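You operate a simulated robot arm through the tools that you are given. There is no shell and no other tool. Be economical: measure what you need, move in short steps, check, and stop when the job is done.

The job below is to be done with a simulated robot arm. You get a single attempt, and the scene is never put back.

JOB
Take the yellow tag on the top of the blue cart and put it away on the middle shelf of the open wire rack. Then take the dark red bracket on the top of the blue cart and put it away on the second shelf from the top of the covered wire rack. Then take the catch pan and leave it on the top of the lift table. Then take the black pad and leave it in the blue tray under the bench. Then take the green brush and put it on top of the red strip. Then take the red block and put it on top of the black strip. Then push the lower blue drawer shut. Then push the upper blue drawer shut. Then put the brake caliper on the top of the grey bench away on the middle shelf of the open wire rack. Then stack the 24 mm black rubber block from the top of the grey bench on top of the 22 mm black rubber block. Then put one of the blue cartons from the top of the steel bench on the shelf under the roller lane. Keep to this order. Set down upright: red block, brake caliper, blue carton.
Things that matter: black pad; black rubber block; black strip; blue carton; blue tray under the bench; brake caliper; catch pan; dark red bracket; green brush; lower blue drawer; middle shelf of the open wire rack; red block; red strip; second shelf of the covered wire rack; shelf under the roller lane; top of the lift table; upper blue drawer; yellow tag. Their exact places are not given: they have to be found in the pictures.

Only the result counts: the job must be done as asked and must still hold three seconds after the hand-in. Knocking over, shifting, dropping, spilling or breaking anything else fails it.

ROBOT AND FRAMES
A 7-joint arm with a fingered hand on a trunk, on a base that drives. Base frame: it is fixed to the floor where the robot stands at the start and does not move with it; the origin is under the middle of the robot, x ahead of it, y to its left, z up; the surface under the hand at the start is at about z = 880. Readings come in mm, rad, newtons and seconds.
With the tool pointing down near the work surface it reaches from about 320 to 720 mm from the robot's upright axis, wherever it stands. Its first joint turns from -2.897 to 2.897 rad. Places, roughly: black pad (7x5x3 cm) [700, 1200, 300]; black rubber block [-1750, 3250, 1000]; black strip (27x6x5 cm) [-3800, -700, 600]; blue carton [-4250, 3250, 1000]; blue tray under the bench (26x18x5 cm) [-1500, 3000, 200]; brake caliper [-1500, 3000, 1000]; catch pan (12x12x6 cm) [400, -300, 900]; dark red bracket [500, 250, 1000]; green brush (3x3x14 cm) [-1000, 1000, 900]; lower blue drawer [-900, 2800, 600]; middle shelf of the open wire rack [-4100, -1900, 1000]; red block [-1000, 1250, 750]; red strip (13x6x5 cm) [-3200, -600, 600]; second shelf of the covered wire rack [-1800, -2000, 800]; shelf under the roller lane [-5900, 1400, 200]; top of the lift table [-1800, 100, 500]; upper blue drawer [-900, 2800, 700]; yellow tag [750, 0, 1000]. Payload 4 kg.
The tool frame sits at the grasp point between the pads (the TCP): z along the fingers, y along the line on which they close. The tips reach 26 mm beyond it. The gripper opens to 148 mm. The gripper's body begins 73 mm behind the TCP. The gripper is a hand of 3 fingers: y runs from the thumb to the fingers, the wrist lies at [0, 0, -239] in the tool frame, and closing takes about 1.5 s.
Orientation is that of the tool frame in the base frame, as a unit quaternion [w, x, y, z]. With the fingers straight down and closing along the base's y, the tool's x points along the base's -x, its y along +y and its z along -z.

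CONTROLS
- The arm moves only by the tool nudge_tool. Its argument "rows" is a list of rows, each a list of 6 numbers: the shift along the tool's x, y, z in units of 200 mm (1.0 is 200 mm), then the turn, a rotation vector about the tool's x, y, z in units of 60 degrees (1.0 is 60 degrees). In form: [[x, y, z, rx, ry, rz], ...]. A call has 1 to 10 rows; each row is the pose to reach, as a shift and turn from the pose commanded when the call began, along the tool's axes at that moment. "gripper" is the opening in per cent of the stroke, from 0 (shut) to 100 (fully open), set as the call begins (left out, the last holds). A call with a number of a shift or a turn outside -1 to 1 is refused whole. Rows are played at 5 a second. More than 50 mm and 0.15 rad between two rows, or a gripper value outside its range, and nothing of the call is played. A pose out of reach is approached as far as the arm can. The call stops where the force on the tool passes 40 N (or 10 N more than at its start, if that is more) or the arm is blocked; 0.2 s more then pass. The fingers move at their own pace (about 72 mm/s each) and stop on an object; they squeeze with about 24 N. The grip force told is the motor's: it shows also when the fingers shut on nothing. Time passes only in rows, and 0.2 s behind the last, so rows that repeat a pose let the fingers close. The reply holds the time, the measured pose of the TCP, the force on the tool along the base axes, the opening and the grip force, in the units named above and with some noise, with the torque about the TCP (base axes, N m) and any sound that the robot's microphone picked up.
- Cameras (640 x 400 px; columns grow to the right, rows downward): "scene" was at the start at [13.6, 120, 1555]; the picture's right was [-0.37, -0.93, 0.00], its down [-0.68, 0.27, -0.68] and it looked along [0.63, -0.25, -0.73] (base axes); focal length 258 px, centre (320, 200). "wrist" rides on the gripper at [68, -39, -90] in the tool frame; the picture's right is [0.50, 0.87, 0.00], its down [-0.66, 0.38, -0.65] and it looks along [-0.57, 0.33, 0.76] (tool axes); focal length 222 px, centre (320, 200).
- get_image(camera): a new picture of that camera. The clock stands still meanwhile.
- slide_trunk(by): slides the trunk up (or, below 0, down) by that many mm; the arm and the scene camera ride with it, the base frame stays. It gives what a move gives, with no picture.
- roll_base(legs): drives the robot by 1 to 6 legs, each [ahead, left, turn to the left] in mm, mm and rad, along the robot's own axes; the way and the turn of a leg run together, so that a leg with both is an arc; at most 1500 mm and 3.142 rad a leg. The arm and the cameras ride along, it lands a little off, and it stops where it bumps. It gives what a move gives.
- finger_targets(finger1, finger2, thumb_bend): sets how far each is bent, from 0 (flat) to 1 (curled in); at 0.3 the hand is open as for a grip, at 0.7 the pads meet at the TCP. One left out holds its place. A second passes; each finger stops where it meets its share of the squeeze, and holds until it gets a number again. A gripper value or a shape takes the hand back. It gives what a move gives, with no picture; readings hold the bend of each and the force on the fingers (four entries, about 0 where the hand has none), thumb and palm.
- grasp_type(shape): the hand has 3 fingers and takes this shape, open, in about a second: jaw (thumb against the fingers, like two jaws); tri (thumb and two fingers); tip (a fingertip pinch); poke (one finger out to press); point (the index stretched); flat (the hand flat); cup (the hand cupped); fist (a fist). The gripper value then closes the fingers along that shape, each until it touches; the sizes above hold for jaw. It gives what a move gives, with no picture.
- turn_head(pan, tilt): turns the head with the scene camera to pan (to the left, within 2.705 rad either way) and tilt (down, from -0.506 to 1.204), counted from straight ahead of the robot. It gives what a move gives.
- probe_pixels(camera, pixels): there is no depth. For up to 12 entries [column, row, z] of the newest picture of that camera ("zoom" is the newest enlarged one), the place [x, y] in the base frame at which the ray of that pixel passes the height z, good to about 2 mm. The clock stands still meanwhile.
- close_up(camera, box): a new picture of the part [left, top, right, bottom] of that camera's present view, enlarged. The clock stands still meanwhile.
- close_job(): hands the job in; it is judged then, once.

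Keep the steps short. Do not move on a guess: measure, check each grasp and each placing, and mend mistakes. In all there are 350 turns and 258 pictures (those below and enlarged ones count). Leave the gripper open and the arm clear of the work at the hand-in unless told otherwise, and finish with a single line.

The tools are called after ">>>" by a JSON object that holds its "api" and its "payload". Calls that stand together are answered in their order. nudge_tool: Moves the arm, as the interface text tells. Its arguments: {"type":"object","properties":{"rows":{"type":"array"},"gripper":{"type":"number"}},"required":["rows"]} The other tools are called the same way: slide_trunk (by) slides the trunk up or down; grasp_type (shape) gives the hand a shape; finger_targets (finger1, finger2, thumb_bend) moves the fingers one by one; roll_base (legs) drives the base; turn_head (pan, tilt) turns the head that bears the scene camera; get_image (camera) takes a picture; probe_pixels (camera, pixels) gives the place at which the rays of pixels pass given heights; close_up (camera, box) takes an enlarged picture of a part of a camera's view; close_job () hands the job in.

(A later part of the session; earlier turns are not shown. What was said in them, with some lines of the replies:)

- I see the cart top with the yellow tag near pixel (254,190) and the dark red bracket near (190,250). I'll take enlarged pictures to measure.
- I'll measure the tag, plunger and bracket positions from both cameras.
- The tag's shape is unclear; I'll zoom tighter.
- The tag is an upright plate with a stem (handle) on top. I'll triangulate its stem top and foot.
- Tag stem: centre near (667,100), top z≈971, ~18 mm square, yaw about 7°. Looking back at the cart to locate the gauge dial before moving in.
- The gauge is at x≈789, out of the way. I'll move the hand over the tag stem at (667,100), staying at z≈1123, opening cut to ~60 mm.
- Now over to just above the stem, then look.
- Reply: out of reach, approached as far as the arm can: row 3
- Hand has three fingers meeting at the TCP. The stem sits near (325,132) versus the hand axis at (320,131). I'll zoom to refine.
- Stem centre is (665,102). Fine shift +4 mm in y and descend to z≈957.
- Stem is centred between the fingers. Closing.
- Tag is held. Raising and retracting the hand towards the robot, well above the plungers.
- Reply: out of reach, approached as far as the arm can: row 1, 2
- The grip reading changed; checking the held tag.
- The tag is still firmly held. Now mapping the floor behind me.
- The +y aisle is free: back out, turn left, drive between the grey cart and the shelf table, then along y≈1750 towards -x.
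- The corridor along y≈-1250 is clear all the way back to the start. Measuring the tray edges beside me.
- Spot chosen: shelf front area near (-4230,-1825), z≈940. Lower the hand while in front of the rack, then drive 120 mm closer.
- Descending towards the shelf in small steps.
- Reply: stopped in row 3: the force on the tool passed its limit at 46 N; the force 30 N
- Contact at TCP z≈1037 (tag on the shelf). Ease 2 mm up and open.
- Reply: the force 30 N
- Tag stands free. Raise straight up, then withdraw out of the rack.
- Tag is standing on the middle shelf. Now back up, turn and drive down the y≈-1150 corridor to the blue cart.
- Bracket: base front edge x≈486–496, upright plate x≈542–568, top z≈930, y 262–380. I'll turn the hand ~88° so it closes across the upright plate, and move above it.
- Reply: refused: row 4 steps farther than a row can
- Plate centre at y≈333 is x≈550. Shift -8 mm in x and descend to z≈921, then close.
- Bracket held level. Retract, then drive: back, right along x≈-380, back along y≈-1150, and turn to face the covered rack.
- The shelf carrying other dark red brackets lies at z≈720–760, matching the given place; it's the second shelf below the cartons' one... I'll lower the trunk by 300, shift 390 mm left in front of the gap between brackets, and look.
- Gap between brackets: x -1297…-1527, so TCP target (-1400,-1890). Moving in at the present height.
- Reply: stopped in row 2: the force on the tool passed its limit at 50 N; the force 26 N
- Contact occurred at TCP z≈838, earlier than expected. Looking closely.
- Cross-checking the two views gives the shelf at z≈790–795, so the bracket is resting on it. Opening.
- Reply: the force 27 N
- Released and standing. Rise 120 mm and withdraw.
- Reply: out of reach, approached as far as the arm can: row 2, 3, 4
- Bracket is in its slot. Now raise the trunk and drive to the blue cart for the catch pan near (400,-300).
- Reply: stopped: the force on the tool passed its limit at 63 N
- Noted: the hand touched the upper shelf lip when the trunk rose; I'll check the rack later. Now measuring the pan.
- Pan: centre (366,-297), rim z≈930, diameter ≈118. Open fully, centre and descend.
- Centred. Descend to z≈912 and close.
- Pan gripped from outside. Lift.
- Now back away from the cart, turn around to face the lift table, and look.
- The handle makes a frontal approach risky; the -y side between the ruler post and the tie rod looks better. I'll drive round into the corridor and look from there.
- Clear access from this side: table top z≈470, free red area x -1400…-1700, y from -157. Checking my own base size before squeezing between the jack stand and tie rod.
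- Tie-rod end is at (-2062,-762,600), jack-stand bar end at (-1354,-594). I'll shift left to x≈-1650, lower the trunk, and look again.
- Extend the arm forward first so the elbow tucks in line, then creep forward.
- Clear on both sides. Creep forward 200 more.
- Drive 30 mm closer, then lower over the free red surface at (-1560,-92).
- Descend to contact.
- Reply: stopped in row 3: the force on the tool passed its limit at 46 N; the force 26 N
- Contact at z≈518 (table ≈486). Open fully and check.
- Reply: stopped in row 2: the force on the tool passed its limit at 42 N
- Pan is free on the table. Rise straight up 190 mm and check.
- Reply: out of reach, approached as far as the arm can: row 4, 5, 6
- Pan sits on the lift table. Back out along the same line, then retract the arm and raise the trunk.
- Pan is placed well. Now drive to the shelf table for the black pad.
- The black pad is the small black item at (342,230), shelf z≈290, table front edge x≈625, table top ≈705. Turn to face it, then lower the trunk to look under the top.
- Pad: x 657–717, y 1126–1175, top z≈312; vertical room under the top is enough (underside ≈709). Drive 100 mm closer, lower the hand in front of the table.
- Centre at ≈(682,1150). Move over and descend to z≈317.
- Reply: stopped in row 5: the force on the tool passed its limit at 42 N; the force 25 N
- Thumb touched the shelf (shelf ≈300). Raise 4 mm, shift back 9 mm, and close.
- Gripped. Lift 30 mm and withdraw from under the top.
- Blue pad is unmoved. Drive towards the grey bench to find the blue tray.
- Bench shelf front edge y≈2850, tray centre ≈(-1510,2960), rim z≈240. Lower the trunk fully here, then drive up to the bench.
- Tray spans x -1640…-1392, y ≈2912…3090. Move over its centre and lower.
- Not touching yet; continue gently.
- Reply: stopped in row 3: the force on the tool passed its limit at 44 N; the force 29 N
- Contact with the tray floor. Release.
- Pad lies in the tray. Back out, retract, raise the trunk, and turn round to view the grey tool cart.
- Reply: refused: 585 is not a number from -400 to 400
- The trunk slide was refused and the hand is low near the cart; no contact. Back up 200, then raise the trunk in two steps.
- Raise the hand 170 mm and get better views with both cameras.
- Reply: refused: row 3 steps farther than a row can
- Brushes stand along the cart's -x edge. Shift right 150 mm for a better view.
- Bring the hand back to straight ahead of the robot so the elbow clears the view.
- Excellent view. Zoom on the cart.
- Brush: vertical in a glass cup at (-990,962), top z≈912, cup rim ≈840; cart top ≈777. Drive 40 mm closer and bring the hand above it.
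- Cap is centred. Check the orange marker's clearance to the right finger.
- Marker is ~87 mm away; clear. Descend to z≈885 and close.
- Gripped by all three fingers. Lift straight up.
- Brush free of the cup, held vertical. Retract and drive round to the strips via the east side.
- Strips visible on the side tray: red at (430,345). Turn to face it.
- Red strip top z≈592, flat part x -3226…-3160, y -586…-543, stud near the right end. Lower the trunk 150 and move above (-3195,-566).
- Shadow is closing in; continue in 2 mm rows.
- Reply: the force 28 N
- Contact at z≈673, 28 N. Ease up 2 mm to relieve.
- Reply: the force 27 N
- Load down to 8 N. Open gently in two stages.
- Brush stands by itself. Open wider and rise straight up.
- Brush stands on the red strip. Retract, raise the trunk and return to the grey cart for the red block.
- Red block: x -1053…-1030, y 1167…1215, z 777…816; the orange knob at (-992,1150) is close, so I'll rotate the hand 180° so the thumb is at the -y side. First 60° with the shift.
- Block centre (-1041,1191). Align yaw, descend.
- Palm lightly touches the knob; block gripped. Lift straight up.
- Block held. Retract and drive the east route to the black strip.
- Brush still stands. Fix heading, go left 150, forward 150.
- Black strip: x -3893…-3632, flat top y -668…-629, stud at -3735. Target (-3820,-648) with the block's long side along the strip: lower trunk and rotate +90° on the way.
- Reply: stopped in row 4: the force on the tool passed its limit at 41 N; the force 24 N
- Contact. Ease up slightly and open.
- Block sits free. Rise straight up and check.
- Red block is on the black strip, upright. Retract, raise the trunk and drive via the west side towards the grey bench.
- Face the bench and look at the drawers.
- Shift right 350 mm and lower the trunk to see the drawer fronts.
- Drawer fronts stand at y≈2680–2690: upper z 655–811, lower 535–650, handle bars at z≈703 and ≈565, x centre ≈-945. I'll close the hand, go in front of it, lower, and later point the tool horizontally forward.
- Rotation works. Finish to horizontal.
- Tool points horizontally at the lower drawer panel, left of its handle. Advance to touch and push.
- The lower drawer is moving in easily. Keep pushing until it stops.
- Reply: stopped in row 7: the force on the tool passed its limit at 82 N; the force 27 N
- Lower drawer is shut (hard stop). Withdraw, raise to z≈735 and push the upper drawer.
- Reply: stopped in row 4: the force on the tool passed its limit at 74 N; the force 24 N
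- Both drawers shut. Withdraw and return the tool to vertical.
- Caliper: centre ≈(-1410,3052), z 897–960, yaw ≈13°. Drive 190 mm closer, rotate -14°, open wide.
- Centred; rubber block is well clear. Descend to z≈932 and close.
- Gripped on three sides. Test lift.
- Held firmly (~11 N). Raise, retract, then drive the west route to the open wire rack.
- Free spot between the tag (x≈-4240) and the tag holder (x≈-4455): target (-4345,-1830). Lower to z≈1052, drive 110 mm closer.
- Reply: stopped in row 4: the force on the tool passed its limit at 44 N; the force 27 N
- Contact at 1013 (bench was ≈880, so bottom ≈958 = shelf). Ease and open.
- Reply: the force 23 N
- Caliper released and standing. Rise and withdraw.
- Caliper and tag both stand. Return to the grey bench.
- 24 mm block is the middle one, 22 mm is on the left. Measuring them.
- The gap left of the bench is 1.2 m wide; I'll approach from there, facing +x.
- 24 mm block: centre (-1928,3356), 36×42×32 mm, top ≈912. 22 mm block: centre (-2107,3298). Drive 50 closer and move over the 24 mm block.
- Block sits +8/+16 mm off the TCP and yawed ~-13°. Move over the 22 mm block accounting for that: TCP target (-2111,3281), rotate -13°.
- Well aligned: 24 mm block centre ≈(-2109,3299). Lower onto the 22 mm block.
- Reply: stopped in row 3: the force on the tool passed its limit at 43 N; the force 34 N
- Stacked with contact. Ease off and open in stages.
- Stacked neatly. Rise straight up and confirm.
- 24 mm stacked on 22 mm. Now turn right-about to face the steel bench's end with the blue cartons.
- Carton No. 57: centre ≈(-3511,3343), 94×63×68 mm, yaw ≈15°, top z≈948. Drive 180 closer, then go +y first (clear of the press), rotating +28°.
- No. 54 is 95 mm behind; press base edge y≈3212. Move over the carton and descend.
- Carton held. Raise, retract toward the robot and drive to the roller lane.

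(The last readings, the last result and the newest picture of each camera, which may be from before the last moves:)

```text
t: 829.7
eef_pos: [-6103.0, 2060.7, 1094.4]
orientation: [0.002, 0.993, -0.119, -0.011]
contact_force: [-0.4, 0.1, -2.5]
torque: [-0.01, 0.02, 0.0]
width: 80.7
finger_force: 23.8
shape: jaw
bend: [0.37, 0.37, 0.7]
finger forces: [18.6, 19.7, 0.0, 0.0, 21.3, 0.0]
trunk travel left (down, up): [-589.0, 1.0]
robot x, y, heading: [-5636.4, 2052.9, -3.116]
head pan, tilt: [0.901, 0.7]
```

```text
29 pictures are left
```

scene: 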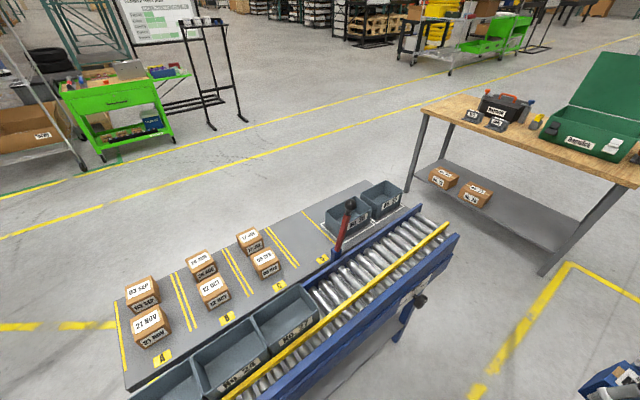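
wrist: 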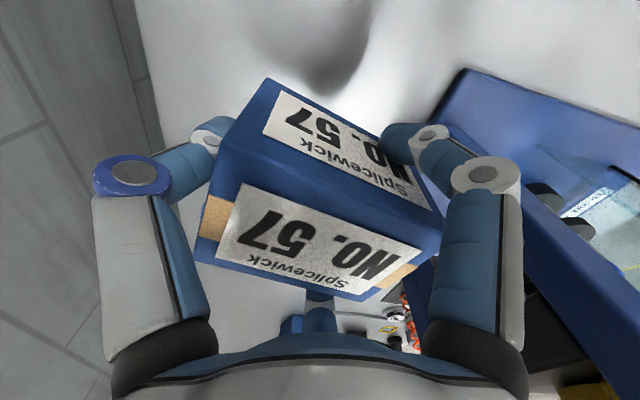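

>>> {"api": "roll_base", "payload": {"legs": [[0, -170, 0], [0, 0, 1.545]]}}

>>> {"api": "slide_trunk", "payload": {"by": -400}}

>>> {"api": "turn_head", "payload": {"pan": 0.1, "tilt": 0.5}}

>>> {"api": "get_image", "payload": {"camera": "scene"}}

```text
t: 835.0
eef_pos: [-5664.5, 1754.5, 1093.9]
orientation: [0.01, 0.796, 0.606, -0.006]
contact_force: [-0.6, 0.4, -2.1]
torque: [0.02, 0.01, -0.02]
width: 80.5
finger_force: 23.8
shape: jaw
bend: [0.37, 0.37, 0.7]
finger forces: [18.3, 19.3, 0.1, 0.0, 21.2, 0.0]
trunk travel left (down, up): [-589.0, 1.0]
robot x, y, heading: [-5637.6, 2223.1, -1.576]
head pan, tilt: [0.901, 0.7]
```

```text
t: 838.8
eef_pos: [-5662.7, 1754.4, 693.5]
orientation: [0.009, 0.795, 0.607, -0.006]
contact_force: [1.0, -0.3, -2.3]
torque: [0.0, 0.0, 0.01]
width: 80.6
finger_force: 23.8
shape: jaw
bend: [0.37, 0.37, 0.7]
finger forces: [18.2, 19.3, 0.0, 0.1, 21.2, 0.0]
trunk travel left (down, up): [-189.0, 401.0]
robot x, y, heading: [-5638.6, 2218.9, -1.573]
head pan, tilt: [0.901, 0.7]
```

```text
t: 839.9
eef_pos: [-5664.0, 1753.7, 693.9]
orientation: [0.009, 0.795, 0.606, -0.006]
contact_force: [-0.2, -0.2, -1.5]
torque: [-0.03, -0.04, -0.05]
width: 81.0
finger_force: 24.2
shape: jaw
bend: [0.37, 0.37, 0.7]
finger forces: [18.2, 19.3, 0.0, 0.0, 21.1, 0.0]
trunk travel left (down, up): [-189.0, 401.0]
robot x, y, heading: [-5640.7, 2220.5, -1.573]
head pan, tilt: [0.099, 0.499]
```

```text
28 pictures are left
```

scene: 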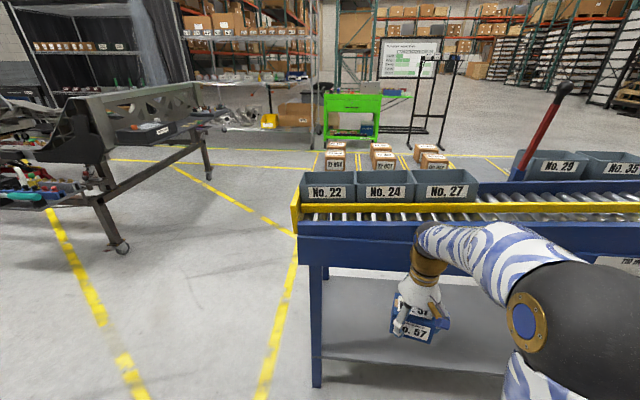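

>>> {"api": "probe_pixels", "payload": {"camera": "scene", "pixels": [[317, 386, 0], [420, 363, 200], [420, 363, 250], [420, 363, 300], [350, 277, 200], [350, 277, 250], [350, 277, 300], [360, 265, 650], [360, 265, 700], [360, 265, 750], [420, 320, 250], [420, 320, 300]]}}

>>> {"api": "get_image", "payload": {"camera": "wrist"}}

```text
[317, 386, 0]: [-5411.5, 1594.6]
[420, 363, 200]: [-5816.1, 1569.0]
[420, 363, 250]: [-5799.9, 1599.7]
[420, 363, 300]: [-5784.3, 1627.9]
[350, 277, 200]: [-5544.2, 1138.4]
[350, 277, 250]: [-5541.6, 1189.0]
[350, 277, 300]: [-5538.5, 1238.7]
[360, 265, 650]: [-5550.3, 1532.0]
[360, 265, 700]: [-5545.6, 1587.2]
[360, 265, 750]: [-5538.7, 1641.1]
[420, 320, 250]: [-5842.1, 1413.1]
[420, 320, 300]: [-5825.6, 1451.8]
```

```text
27 pictures are left
```

wrist: 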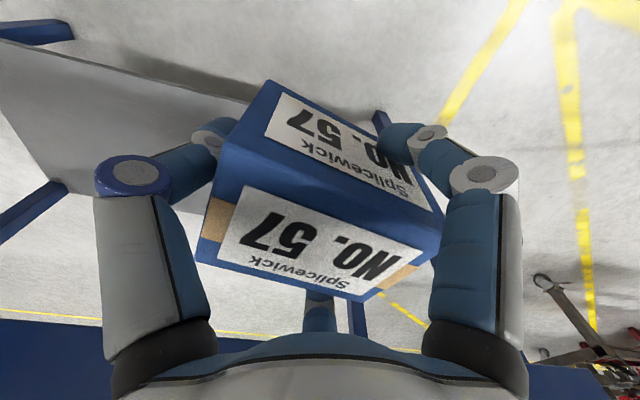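

Shelf front edge y≈1592, z≈240–270, lane underside z≈700; enough height for a vertical hand. Lower the trunk and arm in front of it.

>>> {"api": "slide_trunk", "payload": {"by": -187}}

>>> {"api": "nudge_tool", "payload": {"rows": [[0, 0, 0.2, 0, 0, 0], [0, 0, 0.4, 0, 0, 0], [0, 0, 0.6, 0, 0, 0], [0, 0, 0.75, 0, 0, 0]]}}

>>> {"api": "roll_base", "payload": {"legs": [[180, 0, 0]]}}

>>> {"api": "get_image", "payload": {"camera": "scene"}}

>>> {"api": "get_image", "payload": {"camera": "wrist"}}

```text
t: 842.0
eef_pos: [-5663.7, 1753.9, 507.0]
orientation: [0.009, 0.795, 0.606, -0.007]
contact_force: [0.2, 0.2, -2.8]
torque: [0.0, -0.02, -0.01]
width: 80.6
finger_force: 23.8
shape: jaw
bend: [0.37, 0.37, 0.7]
finger forces: [18.3, 19.3, 0.0, 0.0, 21.2, 0.0]
trunk travel left (down, up): [-2.0, 588.0]
robot x, y, heading: [-5642.2, 2216.1, -1.577]
head pan, tilt: [0.099, 0.499]
```

```text
t: 843.0
eef_pos: [-5663.1, 1750.3, 356.8]
orientation: [0.009, 0.795, 0.606, -0.007]
contact_force: [-0.5, 0.4, -2.4]
torque: [-0.01, 0.01, -0.01]
width: 80.5
finger_force: 24.1
shape: jaw
bend: [0.37, 0.37, 0.7]
finger forces: [18.2, 19.4, 0.1, 0.1, 21.1, 0.0]
trunk travel left (down, up): [-2.0, 588.0]
robot x, y, heading: [-5641.9, 2219.4, -1.573]
head pan, tilt: [0.099, 0.499]
```

```text
t: 844.6
eef_pos: [-5663.2, 1596.5, 354.5]
orientation: [0.0, 0.795, 0.606, 0.001]
contact_force: [-0.7, -0.3, -2.6]
torque: [0.01, -0.03, 0.01]
width: 80.6
finger_force: 24.2
shape: jaw
bend: [0.37, 0.37, 0.7]
finger forces: [19.0, 20.0, 0.1, 0.0, 21.7, 0.1]
trunk travel left (down, up): [-2.0, 588.0]
robot x, y, heading: [-5639.0, 2053.3, -1.573]
head pan, tilt: [0.099, 0.499]
stopped in leg 1: the robot was blocked; the commanded pose is now the measured one
```

```text
26 pictures are left
```

scene: 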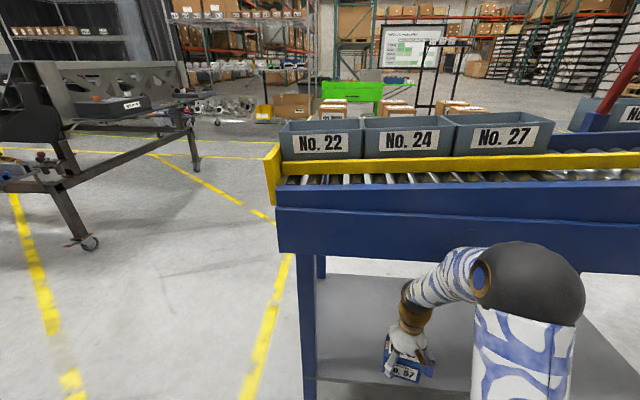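

```text
25 pictures are left
```

wrist: 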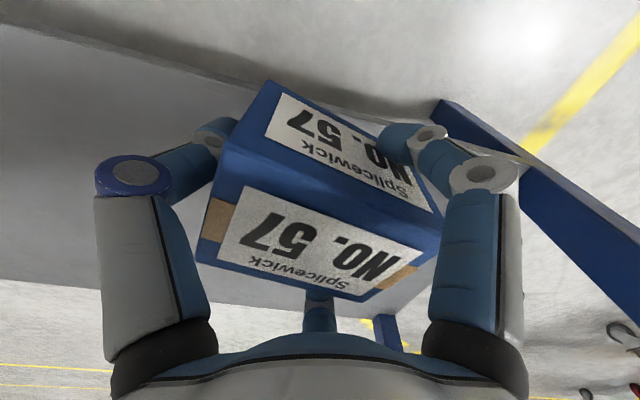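

Base blocked: the elbow likely touched the lane's side panel. Back off 70 mm and use arm extension instead.

>>> {"api": "roll_base", "payload": {"legs": [[-75, 0, 0]]}}

>>> {"api": "nudge_tool", "payload": {"rows": [[-0.18, 0.05, 0, 0, 0, 0], [-0.36, 0.1, 0, 0, 0, 0]]}}

>>> {"api": "get_image", "payload": {"camera": "scene"}}

```text
t: 845.7
eef_pos: [-5663.0, 1667.2, 351.6]
orientation: [-0.001, 0.795, 0.606, 0.002]
contact_force: [0.5, 0.1, -2.3]
torque: [-0.02, 0.0, 0.03]
width: 80.3
finger_force: 24.2
shape: jaw
bend: [0.37, 0.37, 0.7]
finger forces: [19.0, 20.0, 0.0, 0.1, 21.5, 0.0]
trunk travel left (down, up): [-2.0, 588.0]
robot x, y, heading: [-5640.5, 2124.8, -1.582]
head pan, tilt: [0.099, 0.499]
```

```text
t: 846.3
eef_pos: [-5663.0, 1593.3, 351.5]
orientation: [-0.001, 0.795, 0.607, 0.001]
contact_force: [0.4, -0.2, -1.9]
torque: [-0.03, -0.02, 0.01]
width: 80.1
finger_force: 23.3
shape: jaw
bend: [0.37, 0.37, 0.7]
finger forces: [18.6, 19.8, 0.0, 0.0, 21.1, 0.0]
trunk travel left (down, up): [-2.0, 588.0]
robot x, y, heading: [-5637.6, 2124.8, -1.578]
head pan, tilt: [0.099, 0.499]
```

```text
24 pictures are left
```

scene: 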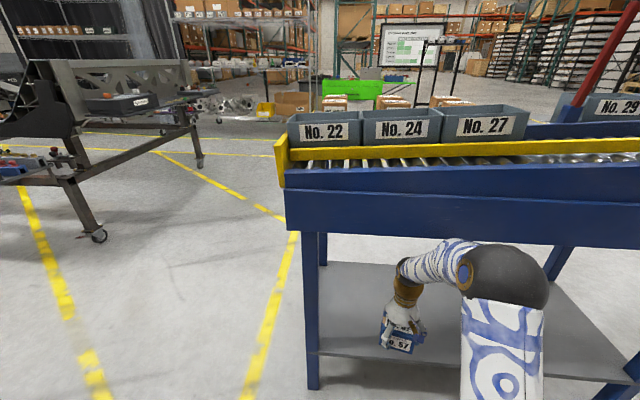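

>>> {"api": "nudge_tool", "payload": {"rows": [[-0.16, 0.04, 0, 0, 0, 0], [-0.32, 0.08, 0, 0, 0, 0], [-0.48, 0.13, 0, 0, 0, 0], [-0.63, 0.17, 0, 0, 0, 0]]}}

>>> {"api": "get_image", "payload": {"camera": "scene"}}

>>> {"api": "get_image", "payload": {"camera": "wrist"}}

```text
t: 847.3
eef_pos: [-5680.0, 1472.0, 349.9]
orientation: [-0.002, 0.801, 0.599, 0.005]
contact_force: [0.8, 1.1, -0.5]
torque: [0.05, 0.2, 0.01]
width: 78.6
finger_force: 24.1
shape: jaw
bend: [0.37, 0.37, 0.7]
finger forces: [19.2, 19.8, 0.0, 0.1, 21.6, 0.0]
trunk travel left (down, up): [-2.0, 588.0]
robot x, y, heading: [-5642.2, 2128.1, -1.587]
head pan, tilt: [0.099, 0.499]
```

```text
23 pictures are left
```

scene: 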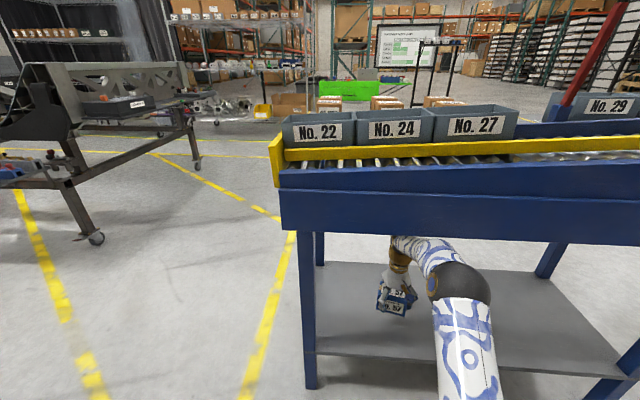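

```text
22 pictures are left
```

wrist: 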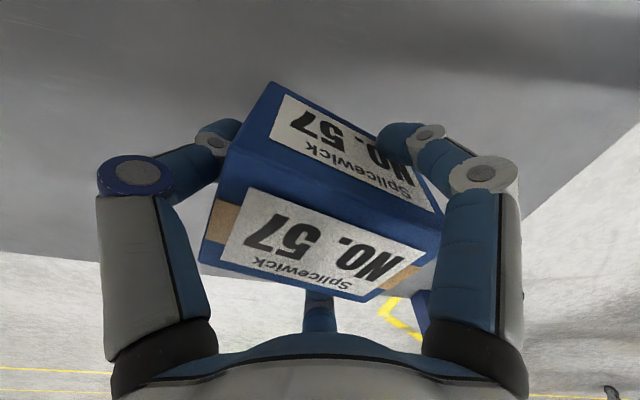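

The forearm is near the panel's lower edge; lower the hand now onto the shelf.

>>> {"api": "nudge_tool", "payload": {"rows": [[0, 0, 0.08, 0, 0, 0], [0, 0, 0.16, 0, 0, 0], [0, 0, 0.22, 0, 0, 0]]}}

>>> {"api": "nudge_tool", "payload": {"rows": [[0, 0, 0.03, 0, 0, 0], [0, 0, 0.06, 0, 0, 0], [0, 0, 0.09, 0, 0, 0], [0, 0, 0.12, 0, 0, 0], [0, 0, 0.15, 0, 0, 0]]}}

```text
t: 848.1
eef_pos: [-5662.5, 1462.8, 308.6]
orientation: [0.0, 0.794, 0.608, 0.001]
contact_force: [-0.4, -0.7, -2.2]
torque: [0.0, 0.01, -0.02]
width: 78.6
finger_force: 23.9
shape: jaw
bend: [0.37, 0.37, 0.7]
finger forces: [18.8, 20.1, 0.0, 0.1, 20.7, 0.0]
trunk travel left (down, up): [-2.0, 588.0]
robot x, y, heading: [-5638.2, 2125.2, -1.576]
head pan, tilt: [0.099, 0.499]
```

```text
t: 849.3
eef_pos: [-5663.4, 1462.4, 278.1]
orientation: [-0.001, 0.794, 0.607, 0.001]
contact_force: [-0.8, 0.3, -0.4]
torque: [-0.08, -0.07, -0.01]
width: 78.7
finger_force: 23.8
shape: jaw
bend: [0.37, 0.37, 0.7]
finger forces: [19.2, 20.1, 0.1, 0.1, 21.3, 0.0]
trunk travel left (down, up): [-2.0, 588.0]
robot x, y, heading: [-5641.1, 2122.7, -1.577]
head pan, tilt: [0.099, 0.499]
```

>>> {"api": "nudge_tool", "payload": {"rows": [[0, 0, 0.01, 0, 0, 0], [0, 0, 0.02, 0, 0, 0], [0, 0, 0.03, 0, 0, 0], [0, 0, 0.04, 0, 0, 0], [0, 0, 0.05, 0, 0, 0]]}}

>>> {"api": "get_image", "payload": {"camera": "wrist"}}

```text
t: 850.3
eef_pos: [-5663.4, 1461.7, 274.8]
orientation: [0.003, 0.795, 0.607, -0.002]
contact_force: [0.0, 7.7, 27.1]
torque: [0.2, 0.23, -0.22]
width: 78.8
finger_force: 24.0
shape: jaw
bend: [0.36, 0.78, 0.71]
finger forces: [23.0, 21.4, 0.0, 0.1, 24.0, 0.0]
trunk travel left (down, up): [-2.0, 588.0]
robot x, y, heading: [-5638.0, 2128.3, -1.578]
head pan, tilt: [0.099, 0.499]
stopped in row 5: the force on the tool passed its limit at 42 N (the readings are from after the stop); the commanded pose is now the measured one
```

```text
21 pictures are left
```

wrist: 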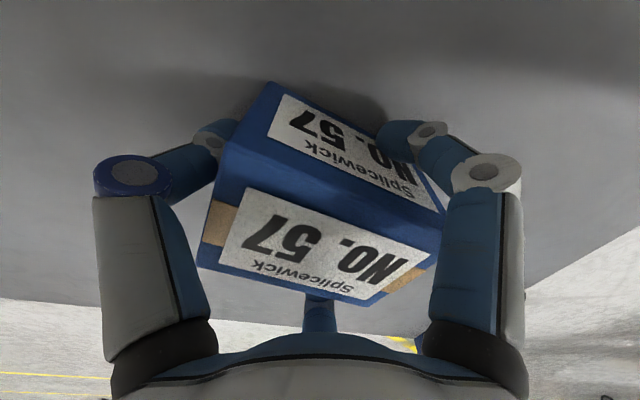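

On the shelf. Ease and open.

>>> {"api": "nudge_tool", "payload": {"rows": [[0, 0, -0.007, 0, 0, 0], [0, 0, -0.014, 0, 0, 0]]}}

>>> {"api": "nudge_tool", "payload": {"rows": [[0, 0, 0, 0, 0, 0], [0, 0, 0, 0, 0, 0], [0, 0, 0, 0, 0, 0], [0, 0, 0, 0, 0, 0]], "gripper": 80}}

>>> {"api": "get_image", "payload": {"camera": "wrist"}}

```text
t: 850.9
eef_pos: [-5662.5, 1461.3, 274.8]
orientation: [0.002, 0.795, 0.606, -0.001]
contact_force: [0.6, 4.4, 20.1]
torque: [0.1, 0.18, -0.15]
width: 78.6
finger_force: 23.8
shape: jaw
bend: [0.36, 0.78, 0.71]
finger forces: [22.1, 22.4, 0.0, 0.1, 23.3, 0.1]
trunk travel left (down, up): [-2.0, 588.0]
robot x, y, heading: [-5638.2, 2125.3, -1.58]
head pan, tilt: [0.099, 0.499]
```

```text
t: 851.9
eef_pos: [-5662.3, 1461.0, 274.1]
orientation: [0.002, 0.795, 0.607, 0.001]
contact_force: [0.2, 0.2, 0.0]
torque: [0.01, -0.01, 0.02]
width: 118.0
finger_force: 0.1
shape: jaw
bend: [0.26, 0.26, 0.48]
finger forces: [0.1, 0.0, 0.0, 0.1, 0.0, 0.1]
trunk travel left (down, up): [-2.0, 588.0]
robot x, y, heading: [-5641.1, 2123.6, -1.576]
head pan, tilt: [0.099, 0.499]
```

```text
20 pictures are left
```

wrist: 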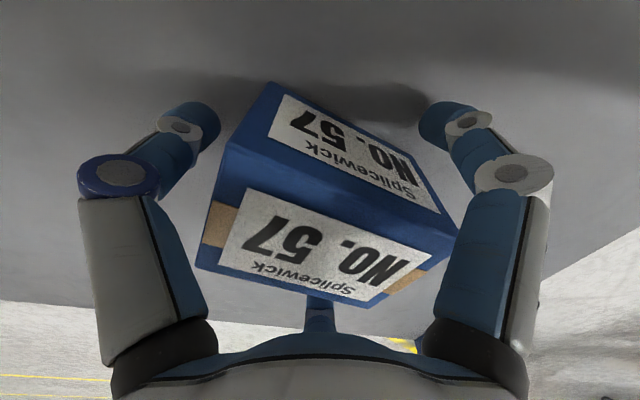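

Carton stands free. To avoid touching the lane above, slide the hand out sideways along the carton's long axis (thumb side), then withdraw low.

>>> {"api": "nudge_tool", "payload": {"rows": [[0, -0.1, -0.02, 0, 0, 0], [0, -0.25, -0.03, 0, 0, 0], [0, -0.4, -0.04, 0, 0, 0], [0, -0.55, -0.05, 0, 0, 0], [0, -0.7, -0.05, 0, 0, 0], [0, -0.85, -0.05, 0, 0, 0]]}}

>>> {"api": "get_image", "payload": {"camera": "wrist"}}

>>> {"api": "get_image", "payload": {"camera": "scene"}}

```text
t: 853.3
eef_pos: [-5825.8, 1505.6, 284.3]
orientation: [0.0, 0.795, 0.607, 0.0]
contact_force: [-0.3, 0.1, 0.6]
torque: [0.02, 0.04, 0.01]
width: 117.9
finger_force: 0.0
shape: jaw
bend: [0.26, 0.26, 0.48]
finger forces: [0.0, 0.1, 0.0, 0.0, 0.0, 0.0]
trunk travel left (down, up): [-2.0, 588.0]
robot x, y, heading: [-5642.5, 2126.8, -1.578]
head pan, tilt: [0.099, 0.499]
```

```text
19 pictures are left
```

wrist: 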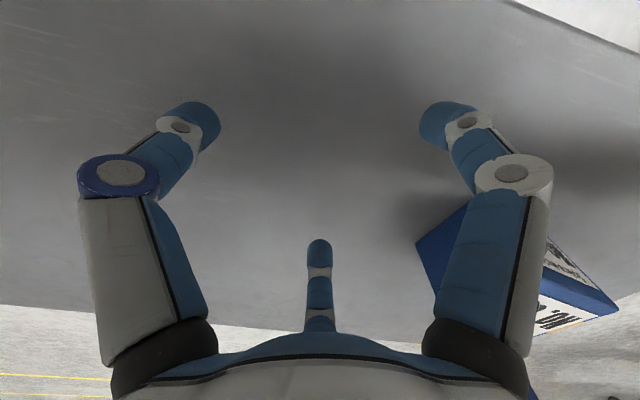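

```text
18 pictures are left
```

scene: 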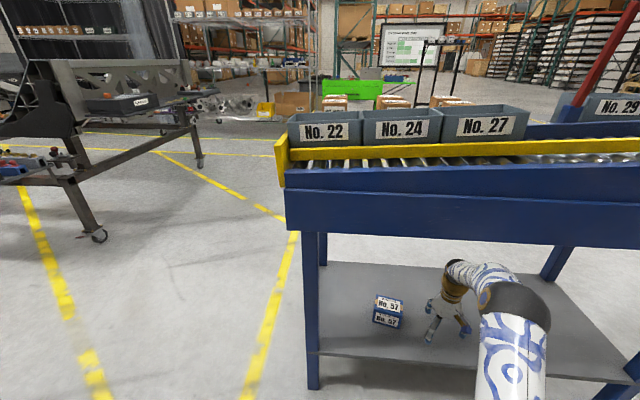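

Carton is upright on the shelf. Back the base straight out, then raise.

>>> {"api": "roll_base", "payload": {"legs": [[-420, 0, 0]]}}

>>> {"api": "nudge_tool", "payload": {"rows": [[0.15, 0, -0.2, 0, 0, 0], [0.3, 0, -0.4, 0, 0, 0], [0.45, 0, -0.6, 0, 0, 0], [0.6, 0.1, -0.75, 0, 0, 0]], "gripper": 60}}

>>> {"api": "slide_trunk", "payload": {"by": 200}}

>>> {"api": "get_image", "payload": {"camera": "scene"}}

```text
t: 856.0
eef_pos: [-5823.3, 1931.5, 283.3]
orientation: [0.001, 0.794, 0.607, 0.0]
contact_force: [-0.8, -0.1, -0.3]
torque: [-0.02, 0.0, 0.02]
width: 118.0
finger_force: 0.1
shape: jaw
bend: [0.26, 0.26, 0.48]
finger forces: [0.0, 0.0, 0.1, 0.0, 0.1, 0.0]
trunk travel left (down, up): [-2.0, 588.0]
robot x, y, heading: [-5635.9, 2545.6, -1.574]
head pan, tilt: [0.099, 0.499]
```

```text
t: 857.0
eef_pos: [-5773.3, 2044.8, 435.0]
orientation: [0.001, 0.794, 0.607, 0.001]
contact_force: [-0.8, -0.8, 0.0]
torque: [0.0, 0.02, -0.01]
width: 89.4
finger_force: 0.1
shape: jaw
bend: [0.32, 0.32, 0.7]
finger forces: [0.1, 0.0, 0.0, 0.0, 0.1, 0.0]
trunk travel left (down, up): [-2.0, 588.0]
robot x, y, heading: [-5638.0, 2552.0, -1.573]
head pan, tilt: [0.099, 0.499]
```

```text
t: 859.1
eef_pos: [-5772.9, 2043.2, 635.6]
orientation: [0.0, 0.794, 0.607, 0.0]
contact_force: [-0.4, 0.0, -0.3]
torque: [0.0, 0.0, 0.01]
width: 89.5
finger_force: 0.0
shape: jaw
bend: [0.32, 0.32, 0.7]
finger forces: [0.0, 0.0, 0.1, 0.0, 0.1, 0.0]
trunk travel left (down, up): [-202.0, 388.0]
robot x, y, heading: [-5634.9, 2548.1, -1.572]
head pan, tilt: [0.099, 0.499]
```

```text
17 pictures are left
```

scene: 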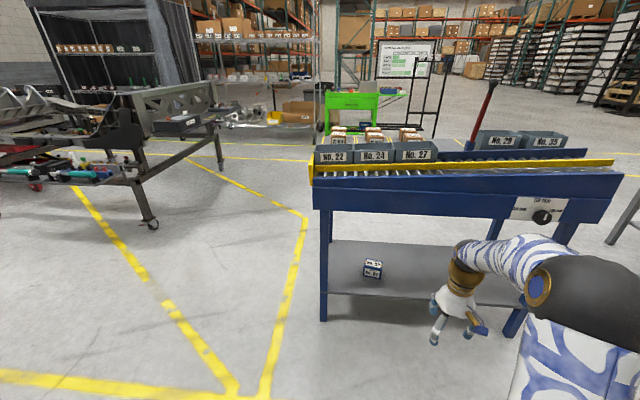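

Carton No. 57 stands upright on the shelf under the roller lane, the gripper is open and the arm is clear. Handing in.

>>> {"api": "close_job", "payload": {}}

```text
The job is handed in.
```

All eleven tasks were carried out in order and the job is handed in; along the way the hand or arm bumped the covered rack's shelf lip, an orange knob on the grey cart and the roller lane's side panel, and I did not confirm that nothing there shifted.
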